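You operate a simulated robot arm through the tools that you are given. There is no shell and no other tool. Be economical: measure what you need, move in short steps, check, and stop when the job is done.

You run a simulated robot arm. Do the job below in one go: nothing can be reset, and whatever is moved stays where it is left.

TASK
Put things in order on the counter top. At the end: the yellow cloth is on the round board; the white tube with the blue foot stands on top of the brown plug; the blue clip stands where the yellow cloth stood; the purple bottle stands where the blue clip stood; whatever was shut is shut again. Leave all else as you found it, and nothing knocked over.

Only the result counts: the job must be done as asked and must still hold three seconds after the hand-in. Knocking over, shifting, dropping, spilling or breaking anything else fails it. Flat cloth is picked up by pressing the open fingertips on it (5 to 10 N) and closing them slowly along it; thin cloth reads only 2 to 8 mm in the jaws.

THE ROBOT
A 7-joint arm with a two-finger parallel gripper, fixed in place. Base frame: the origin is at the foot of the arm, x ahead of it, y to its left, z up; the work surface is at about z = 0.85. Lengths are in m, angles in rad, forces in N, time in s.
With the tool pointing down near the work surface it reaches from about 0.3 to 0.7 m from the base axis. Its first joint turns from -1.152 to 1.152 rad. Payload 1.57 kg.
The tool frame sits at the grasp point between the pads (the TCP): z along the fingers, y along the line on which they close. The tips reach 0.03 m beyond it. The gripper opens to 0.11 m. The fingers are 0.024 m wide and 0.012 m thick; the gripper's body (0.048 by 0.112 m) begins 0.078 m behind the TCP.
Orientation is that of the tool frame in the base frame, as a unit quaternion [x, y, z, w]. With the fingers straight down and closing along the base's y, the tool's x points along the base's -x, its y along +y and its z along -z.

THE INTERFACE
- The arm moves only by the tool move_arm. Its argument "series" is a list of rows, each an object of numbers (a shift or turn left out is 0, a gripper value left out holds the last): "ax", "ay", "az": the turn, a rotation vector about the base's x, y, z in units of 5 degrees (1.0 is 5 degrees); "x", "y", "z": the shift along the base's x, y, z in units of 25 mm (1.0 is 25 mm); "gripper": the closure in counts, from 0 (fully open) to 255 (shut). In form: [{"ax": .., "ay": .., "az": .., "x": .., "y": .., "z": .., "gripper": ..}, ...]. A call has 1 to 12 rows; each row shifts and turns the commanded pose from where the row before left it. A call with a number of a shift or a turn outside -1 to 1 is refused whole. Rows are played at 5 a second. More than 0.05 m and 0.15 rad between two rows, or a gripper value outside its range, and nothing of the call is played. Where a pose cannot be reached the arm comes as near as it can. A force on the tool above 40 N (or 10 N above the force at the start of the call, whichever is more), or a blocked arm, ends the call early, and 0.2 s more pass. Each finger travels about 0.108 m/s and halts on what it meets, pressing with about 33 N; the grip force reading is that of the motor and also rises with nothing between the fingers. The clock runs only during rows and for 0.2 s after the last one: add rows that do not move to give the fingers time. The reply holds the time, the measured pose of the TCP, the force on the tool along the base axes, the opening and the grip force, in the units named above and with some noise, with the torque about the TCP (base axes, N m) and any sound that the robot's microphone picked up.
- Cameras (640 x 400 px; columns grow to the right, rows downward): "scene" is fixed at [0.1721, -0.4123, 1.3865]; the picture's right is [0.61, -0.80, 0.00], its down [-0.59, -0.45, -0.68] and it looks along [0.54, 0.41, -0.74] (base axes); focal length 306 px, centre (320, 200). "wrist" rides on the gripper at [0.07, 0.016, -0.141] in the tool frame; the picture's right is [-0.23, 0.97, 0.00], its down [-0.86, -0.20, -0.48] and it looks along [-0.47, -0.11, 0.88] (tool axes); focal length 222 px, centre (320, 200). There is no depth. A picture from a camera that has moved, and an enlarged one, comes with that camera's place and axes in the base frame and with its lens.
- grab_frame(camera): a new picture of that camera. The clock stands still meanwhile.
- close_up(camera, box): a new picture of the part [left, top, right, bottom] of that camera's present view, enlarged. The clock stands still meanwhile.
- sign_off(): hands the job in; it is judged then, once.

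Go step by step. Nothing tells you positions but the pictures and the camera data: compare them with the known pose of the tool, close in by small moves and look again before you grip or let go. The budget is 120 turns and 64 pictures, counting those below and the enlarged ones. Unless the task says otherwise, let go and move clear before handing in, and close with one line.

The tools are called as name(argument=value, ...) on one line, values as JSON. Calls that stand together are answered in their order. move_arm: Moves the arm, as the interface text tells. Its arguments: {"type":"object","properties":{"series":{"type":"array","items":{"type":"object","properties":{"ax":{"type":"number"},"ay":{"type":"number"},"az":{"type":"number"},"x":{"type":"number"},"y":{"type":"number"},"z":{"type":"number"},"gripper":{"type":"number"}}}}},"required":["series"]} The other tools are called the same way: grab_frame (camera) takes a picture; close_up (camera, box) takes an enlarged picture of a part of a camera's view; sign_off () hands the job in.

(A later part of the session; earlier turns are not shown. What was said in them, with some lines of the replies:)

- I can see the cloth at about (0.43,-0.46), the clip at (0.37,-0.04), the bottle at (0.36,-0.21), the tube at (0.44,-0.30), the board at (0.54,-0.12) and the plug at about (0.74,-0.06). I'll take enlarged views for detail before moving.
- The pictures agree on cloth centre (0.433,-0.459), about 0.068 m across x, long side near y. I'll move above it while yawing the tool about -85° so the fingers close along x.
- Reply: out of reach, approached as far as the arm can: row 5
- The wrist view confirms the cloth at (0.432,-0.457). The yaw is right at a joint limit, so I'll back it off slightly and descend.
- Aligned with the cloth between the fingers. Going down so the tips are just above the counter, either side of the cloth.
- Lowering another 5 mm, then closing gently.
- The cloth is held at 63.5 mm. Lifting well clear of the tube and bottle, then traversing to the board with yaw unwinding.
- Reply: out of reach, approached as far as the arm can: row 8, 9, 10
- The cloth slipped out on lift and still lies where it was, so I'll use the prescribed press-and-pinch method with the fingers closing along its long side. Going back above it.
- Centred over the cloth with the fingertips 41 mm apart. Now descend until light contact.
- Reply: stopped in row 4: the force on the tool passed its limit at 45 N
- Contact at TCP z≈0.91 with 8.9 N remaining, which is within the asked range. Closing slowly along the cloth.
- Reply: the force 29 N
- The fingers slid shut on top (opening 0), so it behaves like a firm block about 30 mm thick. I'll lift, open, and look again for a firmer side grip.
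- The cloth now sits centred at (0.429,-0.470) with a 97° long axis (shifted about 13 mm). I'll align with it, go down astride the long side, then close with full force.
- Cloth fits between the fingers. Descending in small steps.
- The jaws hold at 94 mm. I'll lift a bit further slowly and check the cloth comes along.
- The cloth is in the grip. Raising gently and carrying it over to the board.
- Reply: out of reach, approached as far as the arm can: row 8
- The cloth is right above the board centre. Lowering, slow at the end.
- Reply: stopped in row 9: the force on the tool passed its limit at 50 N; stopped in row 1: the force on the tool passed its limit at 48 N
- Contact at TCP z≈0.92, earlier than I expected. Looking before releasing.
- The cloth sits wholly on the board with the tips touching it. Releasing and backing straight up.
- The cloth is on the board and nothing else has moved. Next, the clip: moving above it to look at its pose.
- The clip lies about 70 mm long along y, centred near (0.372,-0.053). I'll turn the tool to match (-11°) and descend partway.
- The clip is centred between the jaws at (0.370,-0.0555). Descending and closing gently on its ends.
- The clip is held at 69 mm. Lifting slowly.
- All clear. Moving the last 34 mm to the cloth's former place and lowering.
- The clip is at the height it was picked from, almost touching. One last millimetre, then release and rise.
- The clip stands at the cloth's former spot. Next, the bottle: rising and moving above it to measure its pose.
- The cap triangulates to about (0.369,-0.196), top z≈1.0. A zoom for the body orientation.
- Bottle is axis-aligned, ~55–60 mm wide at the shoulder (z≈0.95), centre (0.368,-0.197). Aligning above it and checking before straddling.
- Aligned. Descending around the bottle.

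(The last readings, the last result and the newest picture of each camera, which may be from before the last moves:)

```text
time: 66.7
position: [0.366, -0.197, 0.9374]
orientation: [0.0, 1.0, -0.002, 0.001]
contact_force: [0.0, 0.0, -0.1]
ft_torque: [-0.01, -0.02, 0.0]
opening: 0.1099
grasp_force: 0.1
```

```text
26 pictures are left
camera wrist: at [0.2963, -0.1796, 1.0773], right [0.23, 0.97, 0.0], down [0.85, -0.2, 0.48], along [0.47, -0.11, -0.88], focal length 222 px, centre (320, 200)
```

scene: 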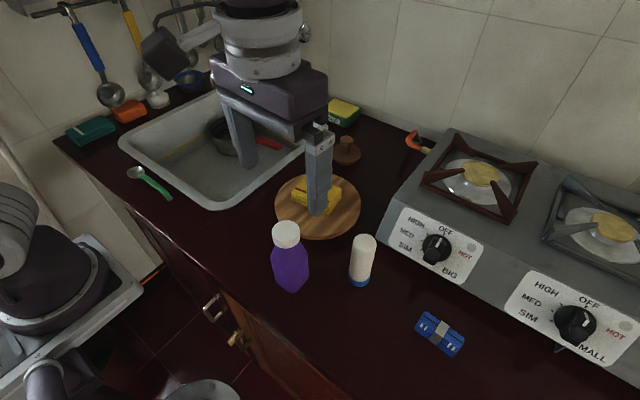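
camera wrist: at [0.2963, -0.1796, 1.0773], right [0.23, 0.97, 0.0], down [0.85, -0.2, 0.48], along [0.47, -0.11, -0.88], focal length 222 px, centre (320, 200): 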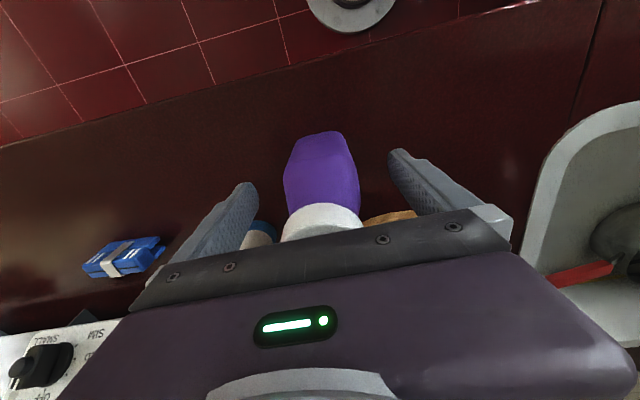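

Bottle is centred between the fingers. Closing slowly.

move_arm(series=[{"gripper": 50}, {"gripper": 80}, {"gripper": 100}, {"gripper": 115}, {"gripper": 125}, {"gripper": 135}, {"gripper": 145}, {"gripper": 160}, {"gripper": 255}, {}, {}])

move_arm(series=[{"z": 0.2}, {"z": 0.3}, {"z": 0.3}, {}])

close_up(camera="scene", box=[220, 150, 380, 300])

```text
time: 69.1
position: [0.3677, -0.1967, 0.9378]
orientation: [-0.001, 1.0, -0.003, 0.001]
contact_force: [-0.1, 1.2, 0.6]
ft_torque: [0.14, -0.02, -0.01]
opening: 0.0543
grasp_force: 33.2
```

```text
time: 70.1
position: [0.3667, -0.1966, 0.9577]
orientation: [0.0, 1.0, -0.003, 0.001]
contact_force: [1.0, -0.2, -1.3]
ft_torque: [-0.01, 0.01, 0.0]
opening: 0.054
grasp_force: 32.9
```

```text
2.67 times, centred on (300, 225) of scene
camera zoom: at [0.1721, -0.4123, 1.3865], right [0.61, -0.8, 0.0], down [-0.59, -0.45, -0.68], along [0.54, 0.41, -0.74], focal length 816 px, centre (373, 133)
```

zoom: 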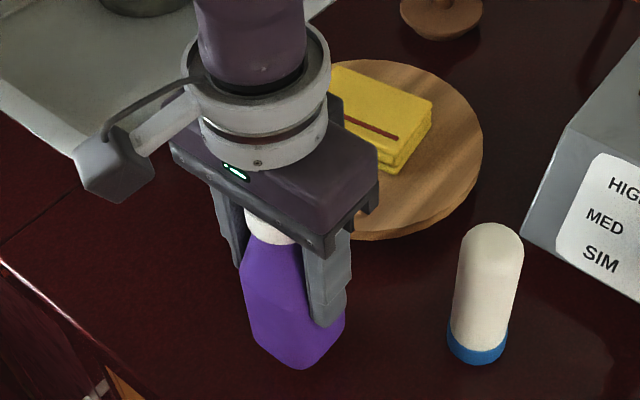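

The bottle is lifted. Carrying it over to the clip's former place (0.371,-0.055).

move_arm(series=[{"y": 0.4, "z": 0.2}, {"y": 0.7}, {"y": 0.7}, {"y": 0.7}, {"y": 0.7}, {"y": 0.7}, {"y": 0.7}, {"y": 0.6, "x": 0.1}, {"y": 0.46, "x": 0.06}, {}, {"z": -0.4}, {}])

move_arm(series=[{"z": -0.2}, {"z": -0.15}, {}])

move_arm(series=[{"z": -0.08}, {}])

```text
time: 72.7
position: [0.3703, -0.0549, 0.9542]
orientation: [0.0, 1.0, -0.002, 0.002]
contact_force: [0.2, -0.5, -0.7]
ft_torque: [0.0, 0.04, 0.04]
opening: 0.054
grasp_force: 33.7
```

```text
time: 73.5
position: [0.3702, -0.0554, 0.9445]
orientation: [-0.001, 1.0, -0.003, 0.0]
contact_force: [-0.3, -0.4, -1.3]
ft_torque: [0.01, 0.02, 0.0]
opening: 0.0544
grasp_force: 33.2
```

```text
time: 74.1
position: [0.3707, -0.0556, 0.9432]
orientation: [0.0, 1.0, -0.003, 0.001]
contact_force: [-0.3, -0.1, -1.6]
ft_torque: [0.05, -0.02, 0.02]
opening: 0.0543
grasp_force: 33.2
```

Expect touch-down at about TCP z=0.938; lowering in millimetre steps.

move_arm(series=[{"z": -0.08}, {"z": -0.06}, {}])

move_arm(series=[{"z": -0.05}, {}])

```text
time: 74.9
position: [0.3721, -0.0551, 0.9399]
orientation: [0.0, 1.0, -0.003, 0.001]
contact_force: [0.1, -0.2, -1.1]
ft_torque: [-0.02, 0.01, 0.0]
opening: 0.054
grasp_force: 33.0
```

```text
time: 75.5
position: [0.372, -0.0549, 0.9392]
orientation: [-0.002, 1.0, -0.003, 0.001]
contact_force: [-0.5, 0.3, -1.1]
ft_torque: [0.02, -0.01, 0.0]
opening: 0.0541
grasp_force: 32.5
```

move_arm(series=[{"z": -0.06}, {}])

move_arm(series=[{"z": -0.03}, {}])

```text
time: 76.1
position: [0.3728, -0.0562, 0.9372]
orientation: [0.0, 1.0, -0.003, 0.001]
contact_force: [-1.4, -2.3, 27.1]
ft_torque: [0.14, 0.24, -0.03]
opening: 0.0543
grasp_force: 33.0
```

```text
time: 76.7
position: [0.372, -0.0564, 0.9355]
orientation: [0.0, 1.0, -0.003, 0.002]
contact_force: [2.8, 0.8, 26.9]
ft_torque: [0.25, -0.19, -0.07]
opening: 0.0542
grasp_force: 33.7
```

The bottle is down (27 N). I'll ease off 1 mm, release, and rise.

move_arm(series=[{"z": 0.05}, {}, {"gripper": 120}, {"gripper": 110}, {"gripper": 90}, {"gripper": 50}, {"gripper": 0}, {}, {"z": 0.4}, {"z": 0.8}, {"z": 1}, {"z": 1}])

move_arm(series=[{"z": 1}, {"z": 1}, {"z": 0.6}, {}])

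grab_frame(camera="scene")

grab_frame(camera="wrist")

```text
time: 79.3
position: [0.3731, -0.057, 1.017]
orientation: [0.0, 1.0, -0.003, 0.0]
contact_force: [0.3, -0.1, 0.2]
ft_torque: [0.0, 0.01, -0.04]
opening: 0.1099
grasp_force: 0.2
```

```text
time: 80.3
position: [0.3729, -0.0552, 1.0831]
orientation: [0.0, 1.0, -0.002, 0.001]
contact_force: [-0.6, -0.5, -0.5]
ft_torque: [0.0, 0.01, -0.01]
opening: 0.1101
grasp_force: 0.0
```

```text
24 pictures are left
```

scene: 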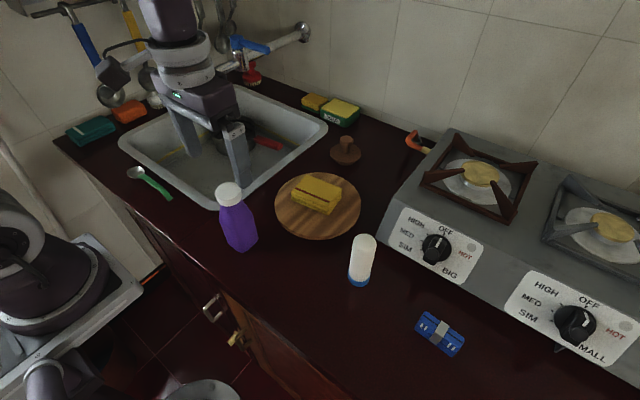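

```text
23 pictures are left
camera wrist: at [0.3021, -0.0384, 1.2215], right [0.23, 0.97, 0.0], down [0.85, -0.2, 0.48], along [0.47, -0.11, -0.88], focal length 222 px, centre (320, 200)
```

wrist: 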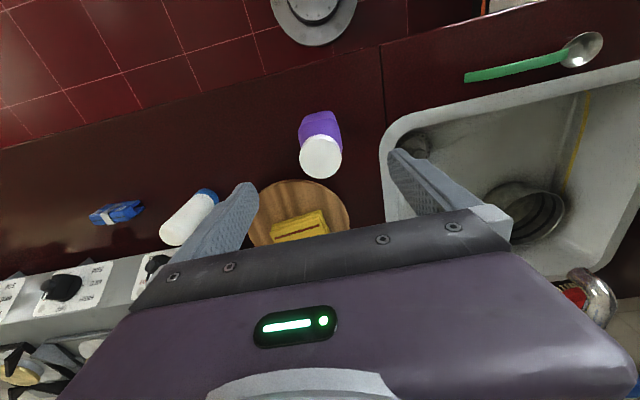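

The bottle stands in the clip's former place. Before taking the tube, I'll test the reach over the plug empty-handed and measure its knob.

move_arm(series=[{"x": 1, "y": -0.1}, {"x": 1, "y": -0.1}, {"x": 1, "y": -0.1}, {"x": 1, "y": -0.1}, {"x": 1, "y": -0.1}, {"x": 1, "y": -0.1}, {"x": 1, "y": -0.1}, {"x": 1}, {"x": 1}, {"x": 1}, {"x": 1}, {}])

move_arm(series=[{"x": 1}, {"x": 1}, {"x": 0.5}, {"z": -0.5}, {}])

grab_frame(camera="wrist")

```text
time: 82.9
position: [0.6461, -0.0734, 1.0843]
orientation: [0.0, 1.0, -0.002, 0.002]
contact_force: [-0.1, 0.3, -0.7]
ft_torque: [-0.02, 0.0, 0.01]
opening: 0.1101
grasp_force: 0.0
```

```text
time: 84.1
position: [0.6554, -0.0734, 1.0728]
orientation: [0.001, 1.0, -0.003, 0.0]
contact_force: [0.3, -0.3, -0.3]
ft_torque: [-0.01, -0.02, 0.01]
opening: 0.1098
grasp_force: 0.1
out of reach, approached as far as the arm can: row 1, 2, 3
```

```text
22 pictures are left
camera wrist: at [0.5855, -0.0558, 1.2117], right [0.23, 0.97, 0.0], down [0.85, -0.2, 0.48], along [0.47, -0.11, -0.88], focal length 222 px, centre (320, 200)
```

wrist: 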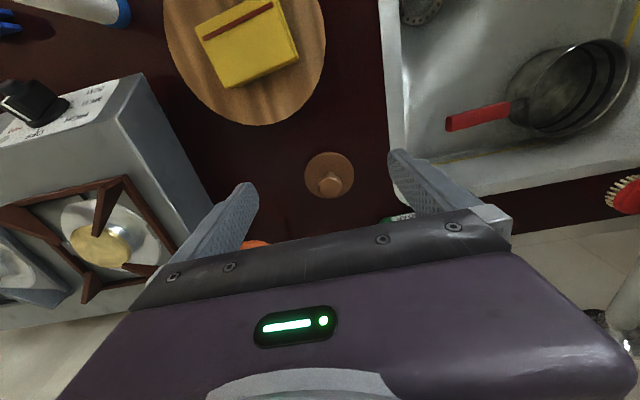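

Vertical reach ends near x≈0.66, so I'll tilt the fingers forward about 30° (about the closing axis) and test whether the TCP then gets to the plug.

move_arm(series=[{"ay": -1}, {"ay": -1}, {"ay": -1}, {"ay": -1}, {"ay": -1}, {"ay": -1}, {"x": 0.5}, {"x": 0.5}, {"x": 0.5}, {"x": 0.5}, {"x": 0.5}, {}])

```text
time: 86.7
position: [0.7191, -0.0733, 1.071]
orientation: [0.001, 0.966, -0.003, 0.259]
contact_force: [0.1, 0.6, 0.4]
ft_torque: [-0.02, 0.02, -0.03]
opening: 0.1099
grasp_force: 0.1
```

With the 30° tilt it reaches. A look at the knob from here, plus checking a bit further out.

move_arm(series=[{"x": 0.3, "z": -0.5}, {"x": 0.3, "z": -0.5}, {}])

close_up(camera="wrist", box=[240, 100, 400, 240])

close_up(camera="scene", box=[290, 90, 410, 190])

```text
time: 87.5
position: [0.7346, -0.0751, 1.0466]
orientation: [0.0, 0.966, -0.002, 0.259]
contact_force: [-0.4, -0.5, 0.2]
ft_torque: [-0.05, 0.0, 0.0]
opening: 0.11
grasp_force: 0.1
```

```text
2.86 times, centred on (320, 170) of wrist
camera zoom: at [0.6029, -0.0574, 1.1325], right [0.2, 0.97, 0.11], down [0.5, -0.2, 0.84], along [0.84, -0.11, -0.52], focal length 635 px, centre (320, 286)
```

zoom: 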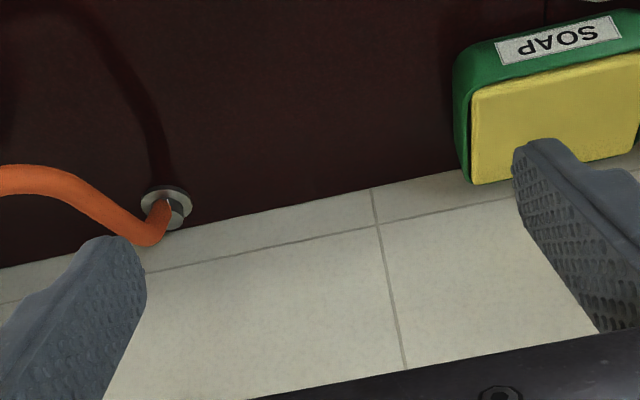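

```text
4.00 times, centred on (350, 140) of scene
camera zoom: at [0.1721, -0.4123, 1.3865], right [0.61, -0.8, 0.0], down [-0.59, -0.45, -0.68], along [0.54, 0.41, -0.74], focal length 1223 px, centre (200, 440)
```

zoom: 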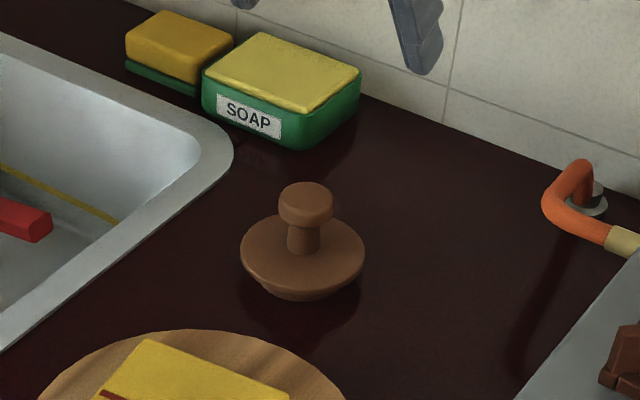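

The knob lies higher in the wrist view; zooming there for a precise fix.

close_up(camera="wrist", box=[240, 10, 400, 130])

```text
3.33 times, centred on (320, 70) of wrist
camera zoom: at [0.6029, -0.0574, 1.1325], right [0.2, 0.97, 0.11], down [0.5, -0.2, 0.84], along [0.84, -0.11, -0.52], focal length 740 px, centre (320, 633)
```

zoom: 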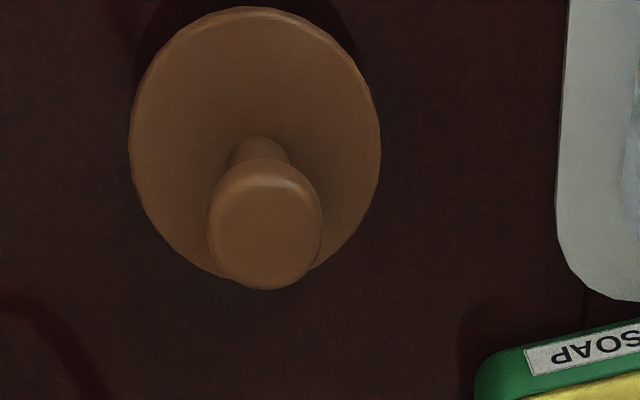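

Two views agree: knob top at (0.731,-0.074), z≈0.908, radius ≈17 mm. Now back over to the tube with the tilt kept.

move_arm(series=[{"z": 0.8, "x": -0.5}, {"x": -1, "y": -0.8}, {"x": -1, "y": -0.8}, {"x": -1, "y": -0.8}, {"x": -1, "y": -0.8}, {"x": -1, "y": -0.8}, {"x": -1, "y": -0.8}, {"x": -1, "y": -0.8}, {"x": -1, "y": -0.8}, {"x": -1, "y": -0.8}, {"x": -1, "y": -0.9}, {"x": -1, "y": -0.9}])

grab_frame(camera="wrist")

close_up(camera="scene", box=[310, 220, 430, 300])

```text
time: 90.1
position: [0.4462, -0.2988, 1.0667]
orientation: [0.001, 0.966, -0.003, 0.26]
contact_force: [0.2, -0.1, 0.0]
ft_torque: [0.0, -0.04, 0.03]
opening: 0.1099
grasp_force: 0.1
```

```text
18 pictures are left
camera wrist: at [0.3144, -0.2816, 1.1519], right [0.2, 0.97, 0.11], down [0.5, -0.2, 0.84], along [0.84, -0.11, -0.52], focal length 222 px, centre (320, 200)
```

wrist: 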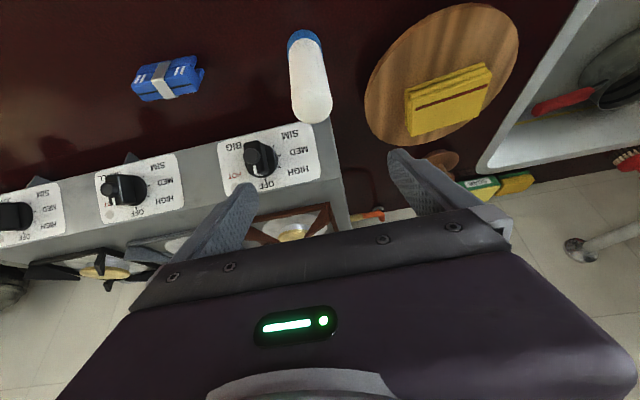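

```text
5.00 times, centred on (370, 260) of scene
camera zoom: at [0.1721, -0.4123, 1.3865], right [0.61, -0.8, 0.0], down [-0.59, -0.45, -0.68], along [0.54, 0.41, -0.74], focal length 1529 px, centre (70, -100)
```

zoom: 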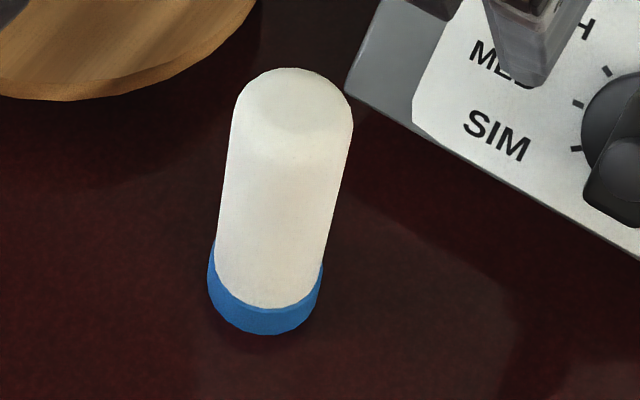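

The tube axis comes out at (0.4475,-0.2955), radius ≈22 mm. Fine-centring and descending around it.

move_arm(series=[{"x": 0.05, "y": 0.13}, {"z": -0.8}, {"z": -0.8}, {"z": -0.6}, {}])

grab_frame(camera="wrist")

close_up(camera="scene", box=[300, 180, 440, 300])

```text
time: 91.3
position: [0.4475, -0.2951, 1.0112]
orientation: [0.0, 0.966, -0.003, 0.259]
contact_force: [-0.1, 0.3, -0.7]
ft_torque: [0.03, -0.02, 0.02]
opening: 0.1101
grasp_force: 0.1
```

```text
16 pictures are left
camera wrist: at [0.3169, -0.279, 1.0965], right [0.2, 0.97, 0.11], down [0.5, -0.2, 0.84], along [0.84, -0.11, -0.53], focal length 222 px, centre (320, 200)
```

wrist: 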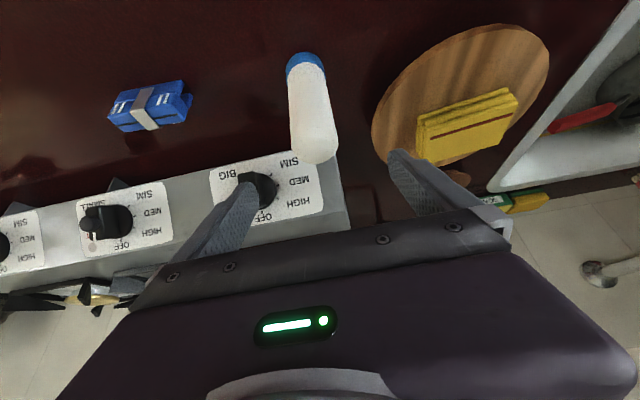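

```text
3.33 times, centred on (370, 240) of scene
camera zoom: at [0.1721, -0.4123, 1.3865], right [0.61, -0.8, 0.0], down [-0.59, -0.45, -0.68], along [0.54, 0.41, -0.74], focal length 1019 px, centre (153, 67)
```

zoom: 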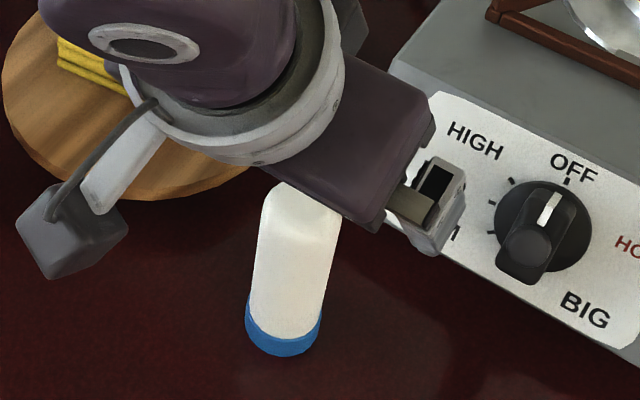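

Alignment checks out. Descending to grip height (TCP z≈0.92).

move_arm(series=[{"z": -0.8}, {"z": -0.8}, {"z": -0.8}, {"z": -0.8}, {"z": -0.44}, {}])

grab_frame(camera="wrist")

```text
time: 92.7
position: [0.4476, -0.2973, 0.9208]
orientation: [0.0, 0.966, -0.002, 0.26]
contact_force: [0.2, 0.3, 0.3]
ft_torque: [-0.02, 0.01, 0.0]
opening: 0.11
grasp_force: 0.1
```

```text
14 pictures are left
camera wrist: at [0.3157, -0.2789, 1.0074], right [0.2, 0.97, 0.11], down [0.5, -0.2, 0.84], along [0.84, -0.11, -0.53], focal length 222 px, centre (320, 200)
```

wrist: 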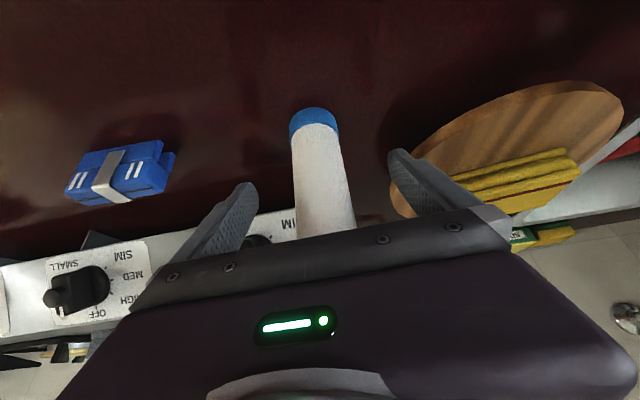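

The tube is between the pads. Closing slowly, then a small lift.

move_arm(series=[{"gripper": 60}, {"gripper": 100}, {"gripper": 125}, {"gripper": 140}, {"gripper": 150}, {"gripper": 158}, {"gripper": 166}, {"gripper": 180}, {"gripper": 255}, {}, {}])

move_arm(series=[{"z": 0.2}, {"z": 0.4}, {"z": 0.4}, {}])

close_up(camera="scene", box=[300, 180, 440, 300])

```text
time: 95.1
position: [0.4474, -0.2946, 0.9218]
orientation: [0.001, 0.965, -0.002, 0.261]
contact_force: [0.1, 0.8, 0.0]
ft_torque: [0.06, -0.04, 0.01]
opening: 0.0385
grasp_force: 33.4
```

```text
time: 96.1
position: [0.4456, -0.2977, 0.9446]
orientation: [0.001, 0.966, -0.003, 0.259]
contact_force: [0.3, 0.2, -1.9]
ft_torque: [-0.01, 0.0, 0.0]
opening: 0.0386
grasp_force: 33.3
```

```text
3.33 times, centred on (370, 240) of scene
camera zoom: at [0.1721, -0.4123, 1.3865], right [0.61, -0.8, 0.0], down [-0.59, -0.45, -0.68], along [0.54, 0.41, -0.74], focal length 1019 px, centre (153, 67)
```

zoom: 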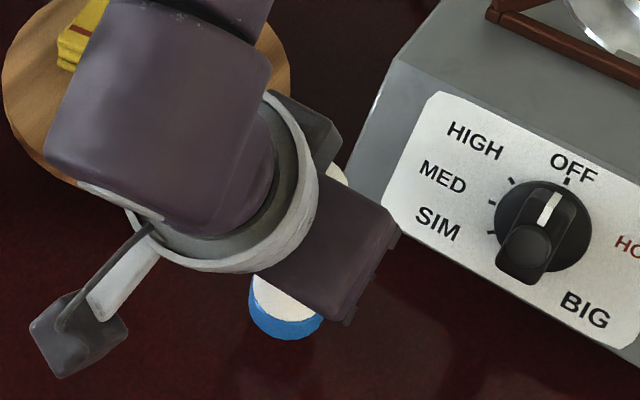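

The tube is held (38.5 mm), with its foot 71.5 mm below the TCP. Lifting and carrying to above the plug.

move_arm(series=[{"z": 0.7}, {"z": 0.8}, {"z": 0.8}, {"z": 0.8}, {"z": 0.9}, {}, {"x": 0.5, "y": 0.4}, {"x": 0.7, "y": 0.55}, {"x": 0.7, "y": 0.55}, {"x": 0.7, "y": 0.55}, {"x": 0.7, "y": 0.55}, {"x": 0.7, "y": 0.55}])

move_arm(series=[{"x": 0.7, "y": 0.55}, {"x": 0.7, "y": 0.55}, {"x": 0.7, "y": 0.55}, {"x": 0.7, "y": 0.55}, {"x": 0.7, "y": 0.55}, {"x": 0.7, "y": 0.55}, {"x": 0.7, "y": 0.55}, {"x": 0.7, "y": 0.55}, {"x": 0.7, "y": 0.55}, {"x": 0.5, "y": 0.5}, {}])

```text
time: 98.7
position: [0.547, -0.217, 1.0454]
orientation: [0.0, 0.966, -0.002, 0.259]
contact_force: [0.0, 0.2, -1.8]
ft_torque: [-0.05, 0.0, -0.04]
opening: 0.0383
grasp_force: 33.1
```

```text
time: 101.1
position: [0.7166, -0.0811, 1.0469]
orientation: [0.0, 0.966, -0.002, 0.26]
contact_force: [-0.1, -0.5, -2.2]
ft_torque: [0.02, 0.04, -0.02]
opening: 0.0384
grasp_force: 33.2
```

Fine shift to the plug's axis, then lower to about 1.5 cm above the knob and look.

move_arm(series=[{"x": 0.58, "y": 0.28}, {}, {"z": -0.7}, {"z": -0.7}, {"z": -0.5}, {}])

close_up(camera="scene", box=[280, 70, 410, 180])

close_up(camera="wrist", box=[220, 60, 420, 220])

```text
time: 102.5
position: [0.73, -0.0734, 0.9987]
orientation: [0.0, 0.966, -0.002, 0.259]
contact_force: [0.4, -0.6, -1.7]
ft_torque: [0.02, -0.02, -0.04]
opening: 0.0377
grasp_force: 33.1
```

```text
3.64 times, centred on (345, 125) of scene
camera zoom: at [0.1721, -0.4123, 1.3865], right [0.61, -0.8, 0.0], down [-0.59, -0.45, -0.68], along [0.54, 0.41, -0.74], focal length 1112 px, centre (229, 473)
```

zoom: 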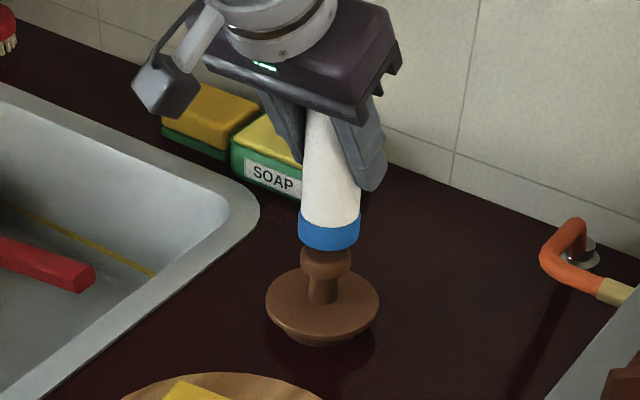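

```text
2.50 times, centred on (320, 140) of wrist
camera zoom: at [0.5984, -0.0566, 1.0846], right [0.2, 0.97, 0.11], down [0.5, -0.2, 0.84], along [0.84, -0.11, -0.53], focal length 555 px, centre (320, 350)
```

zoom: 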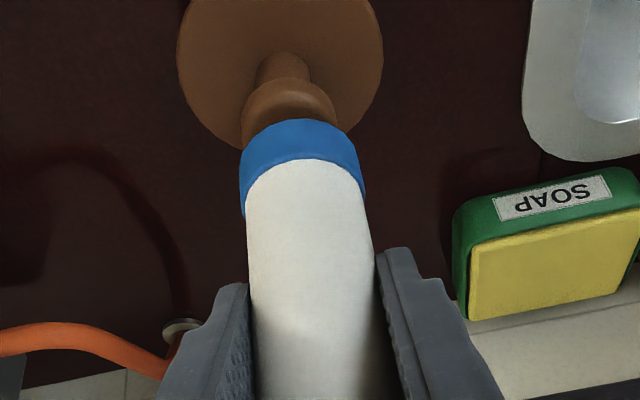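

Both views put the tube within about 1.5 mm of the knob's axis. Lowering the rest in tiny steps with force checks.

move_arm(series=[{"z": -0.25, "y": -0.04}, {"z": -0.2}, {}])

move_arm(series=[{"z": -0.1}, {}])

move_arm(series=[{"z": -0.06}, {}])

```text
time: 103.3
position: [0.7301, -0.0739, 0.9863]
orientation: [0.001, 0.966, -0.003, 0.26]
contact_force: [0.1, -0.4, -2.3]
ft_torque: [-0.01, 0.02, -0.01]
opening: 0.038
grasp_force: 33.0
```

```text
time: 103.9
position: [0.732, -0.0721, 0.9854]
orientation: [0.001, 0.965, -0.003, 0.262]
contact_force: [-1.5, -0.3, 18.2]
ft_torque: [-0.04, 0.2, -0.09]
opening: 0.0381
grasp_force: 33.0
```

```text
time: 104.5
position: [0.7312, -0.0739, 0.9832]
orientation: [0.001, 0.965, -0.003, 0.263]
contact_force: [2.5, -2.8, 24.4]
ft_torque: [-0.1, -0.23, -0.05]
opening: 0.0378
grasp_force: 32.7
```

Contact with the knob. Easing off until only light contact remains, then checking.

move_arm(series=[{"z": 0.06}, {}])

close_up(camera="scene", box=[300, 100, 390, 170])

close_up(camera="wrist", box=[220, 60, 420, 220])

```text
time: 105.1
position: [0.7305, -0.0732, 0.9844]
orientation: [0.001, 0.966, -0.003, 0.259]
contact_force: [6.3, -1.8, 15.8]
ft_torque: [-0.25, -0.62, -0.01]
opening: 0.0375
grasp_force: 32.9
```

```text
5.71 times, centred on (345, 135) of scene
camera zoom: at [0.1719, -0.4123, 1.3865], right [0.61, -0.8, 0.0], down [-0.59, -0.45, -0.68], along [0.54, 0.41, -0.74], focal length 1747 px, centre (177, 571)
```

zoom: 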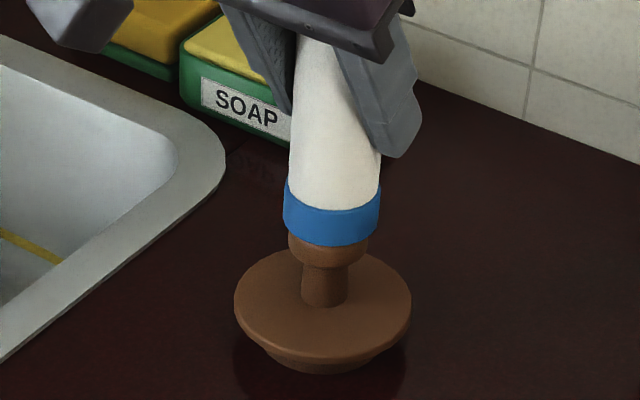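

```text
2.50 times, centred on (320, 140) of wrist
camera zoom: at [0.5995, -0.0558, 1.0697], right [0.2, 0.97, 0.11], down [0.5, -0.2, 0.84], along [0.84, -0.11, -0.53], focal length 555 px, centre (320, 350)
```

zoom: 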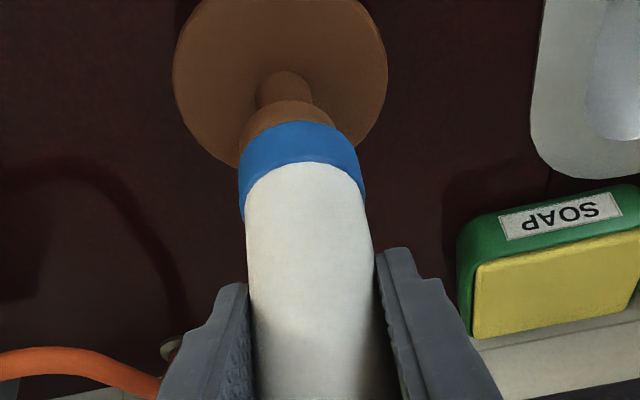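

Well centred on the knob. Relieving the remaining load a touch more.

move_arm(series=[{"z": 0.04}, {}, {}])

```text
time: 105.9
position: [0.732, -0.0731, 0.9836]
orientation: [0.0, 0.966, -0.002, 0.259]
contact_force: [3.2, -1.2, 3.9]
ft_torque: [-0.07, -0.28, -0.08]
opening: 0.0375
grasp_force: 33.3
```

Only about 4 N remains. Releasing slowly, then backing out along the finger axis.

move_arm(series=[{"gripper": 164}, {"gripper": 158}, {"gripper": 150}, {"gripper": 135}, {"gripper": 110}, {"gripper": 60}, {"gripper": 0}, {}, {}])

close_up(camera="scene", box=[280, 70, 410, 180])

```text
time: 107.9
position: [0.731, -0.0718, 0.985]
orientation: [0.001, 0.966, -0.004, 0.26]
contact_force: [-0.5, 0.7, 0.2]
ft_torque: [0.03, -0.01, -0.01]
opening: 0.1102
grasp_force: 0.3
```

```text
3.64 times, centred on (345, 125) of scene
camera zoom: at [0.1721, -0.4123, 1.3865], right [0.61, -0.8, 0.0], down [-0.59, -0.45, -0.68], along [0.54, 0.41, -0.74], focal length 1112 px, centre (229, 473)
```

zoom: 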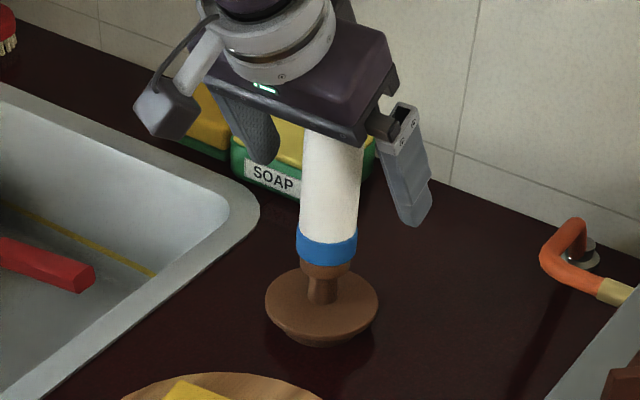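

The tube stands upright on the plug. Backing out along the finger axis and clearing away.

move_arm(series=[{"x": -0.2, "z": 0.35}, {"x": -0.3, "z": 0.52}, {"x": -0.4, "z": 0.7}, {"x": -0.5, "z": 0.8}, {"x": -0.5, "z": 0.8}, {"x": -0.6, "z": 0.8}, {"x": -0.8, "z": 0.5}, {"x": -1}, {"x": -1}, {"x": -1}, {}])

grab_frame(camera="scene")

close_up(camera="scene", box=[280, 70, 410, 180])

```text
time: 110.3
position: [0.5739, -0.0732, 1.0968]
orientation: [0.0, 0.966, -0.002, 0.26]
contact_force: [0.2, -0.1, 0.4]
ft_torque: [-0.01, 0.01, -0.04]
opening: 0.11
grasp_force: 0.1
```

```text
7 pictures are left
```

scene: 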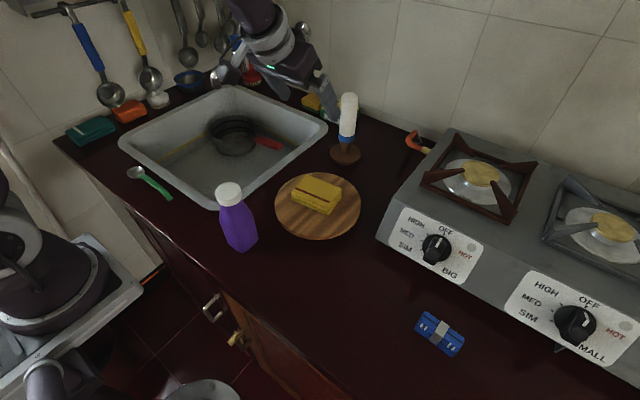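

```text
3.64 times, centred on (345, 125) of scene
camera zoom: at [0.1721, -0.4123, 1.3865], right [0.61, -0.8, 0.0], down [-0.59, -0.45, -0.68], along [0.54, 0.41, -0.74], focal length 1112 px, centre (229, 473)
```

zoom: 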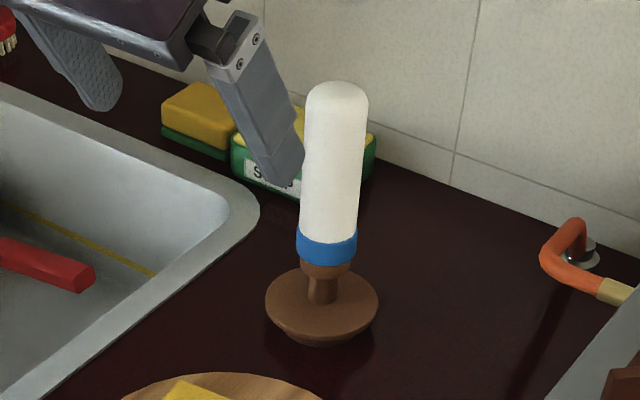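

Everything stands where it was asked to, nothing was opened or knocked over, and the arm is clear. Handing in.

sign_off()

```text
The job is handed in.
```

The job is handed in: the cloth is on the board, the tube stands on the plug, the clip is in the cloth's place and the bottle is in the clip's place. I opened nothing, and the last pictures showed nothing knocked over.
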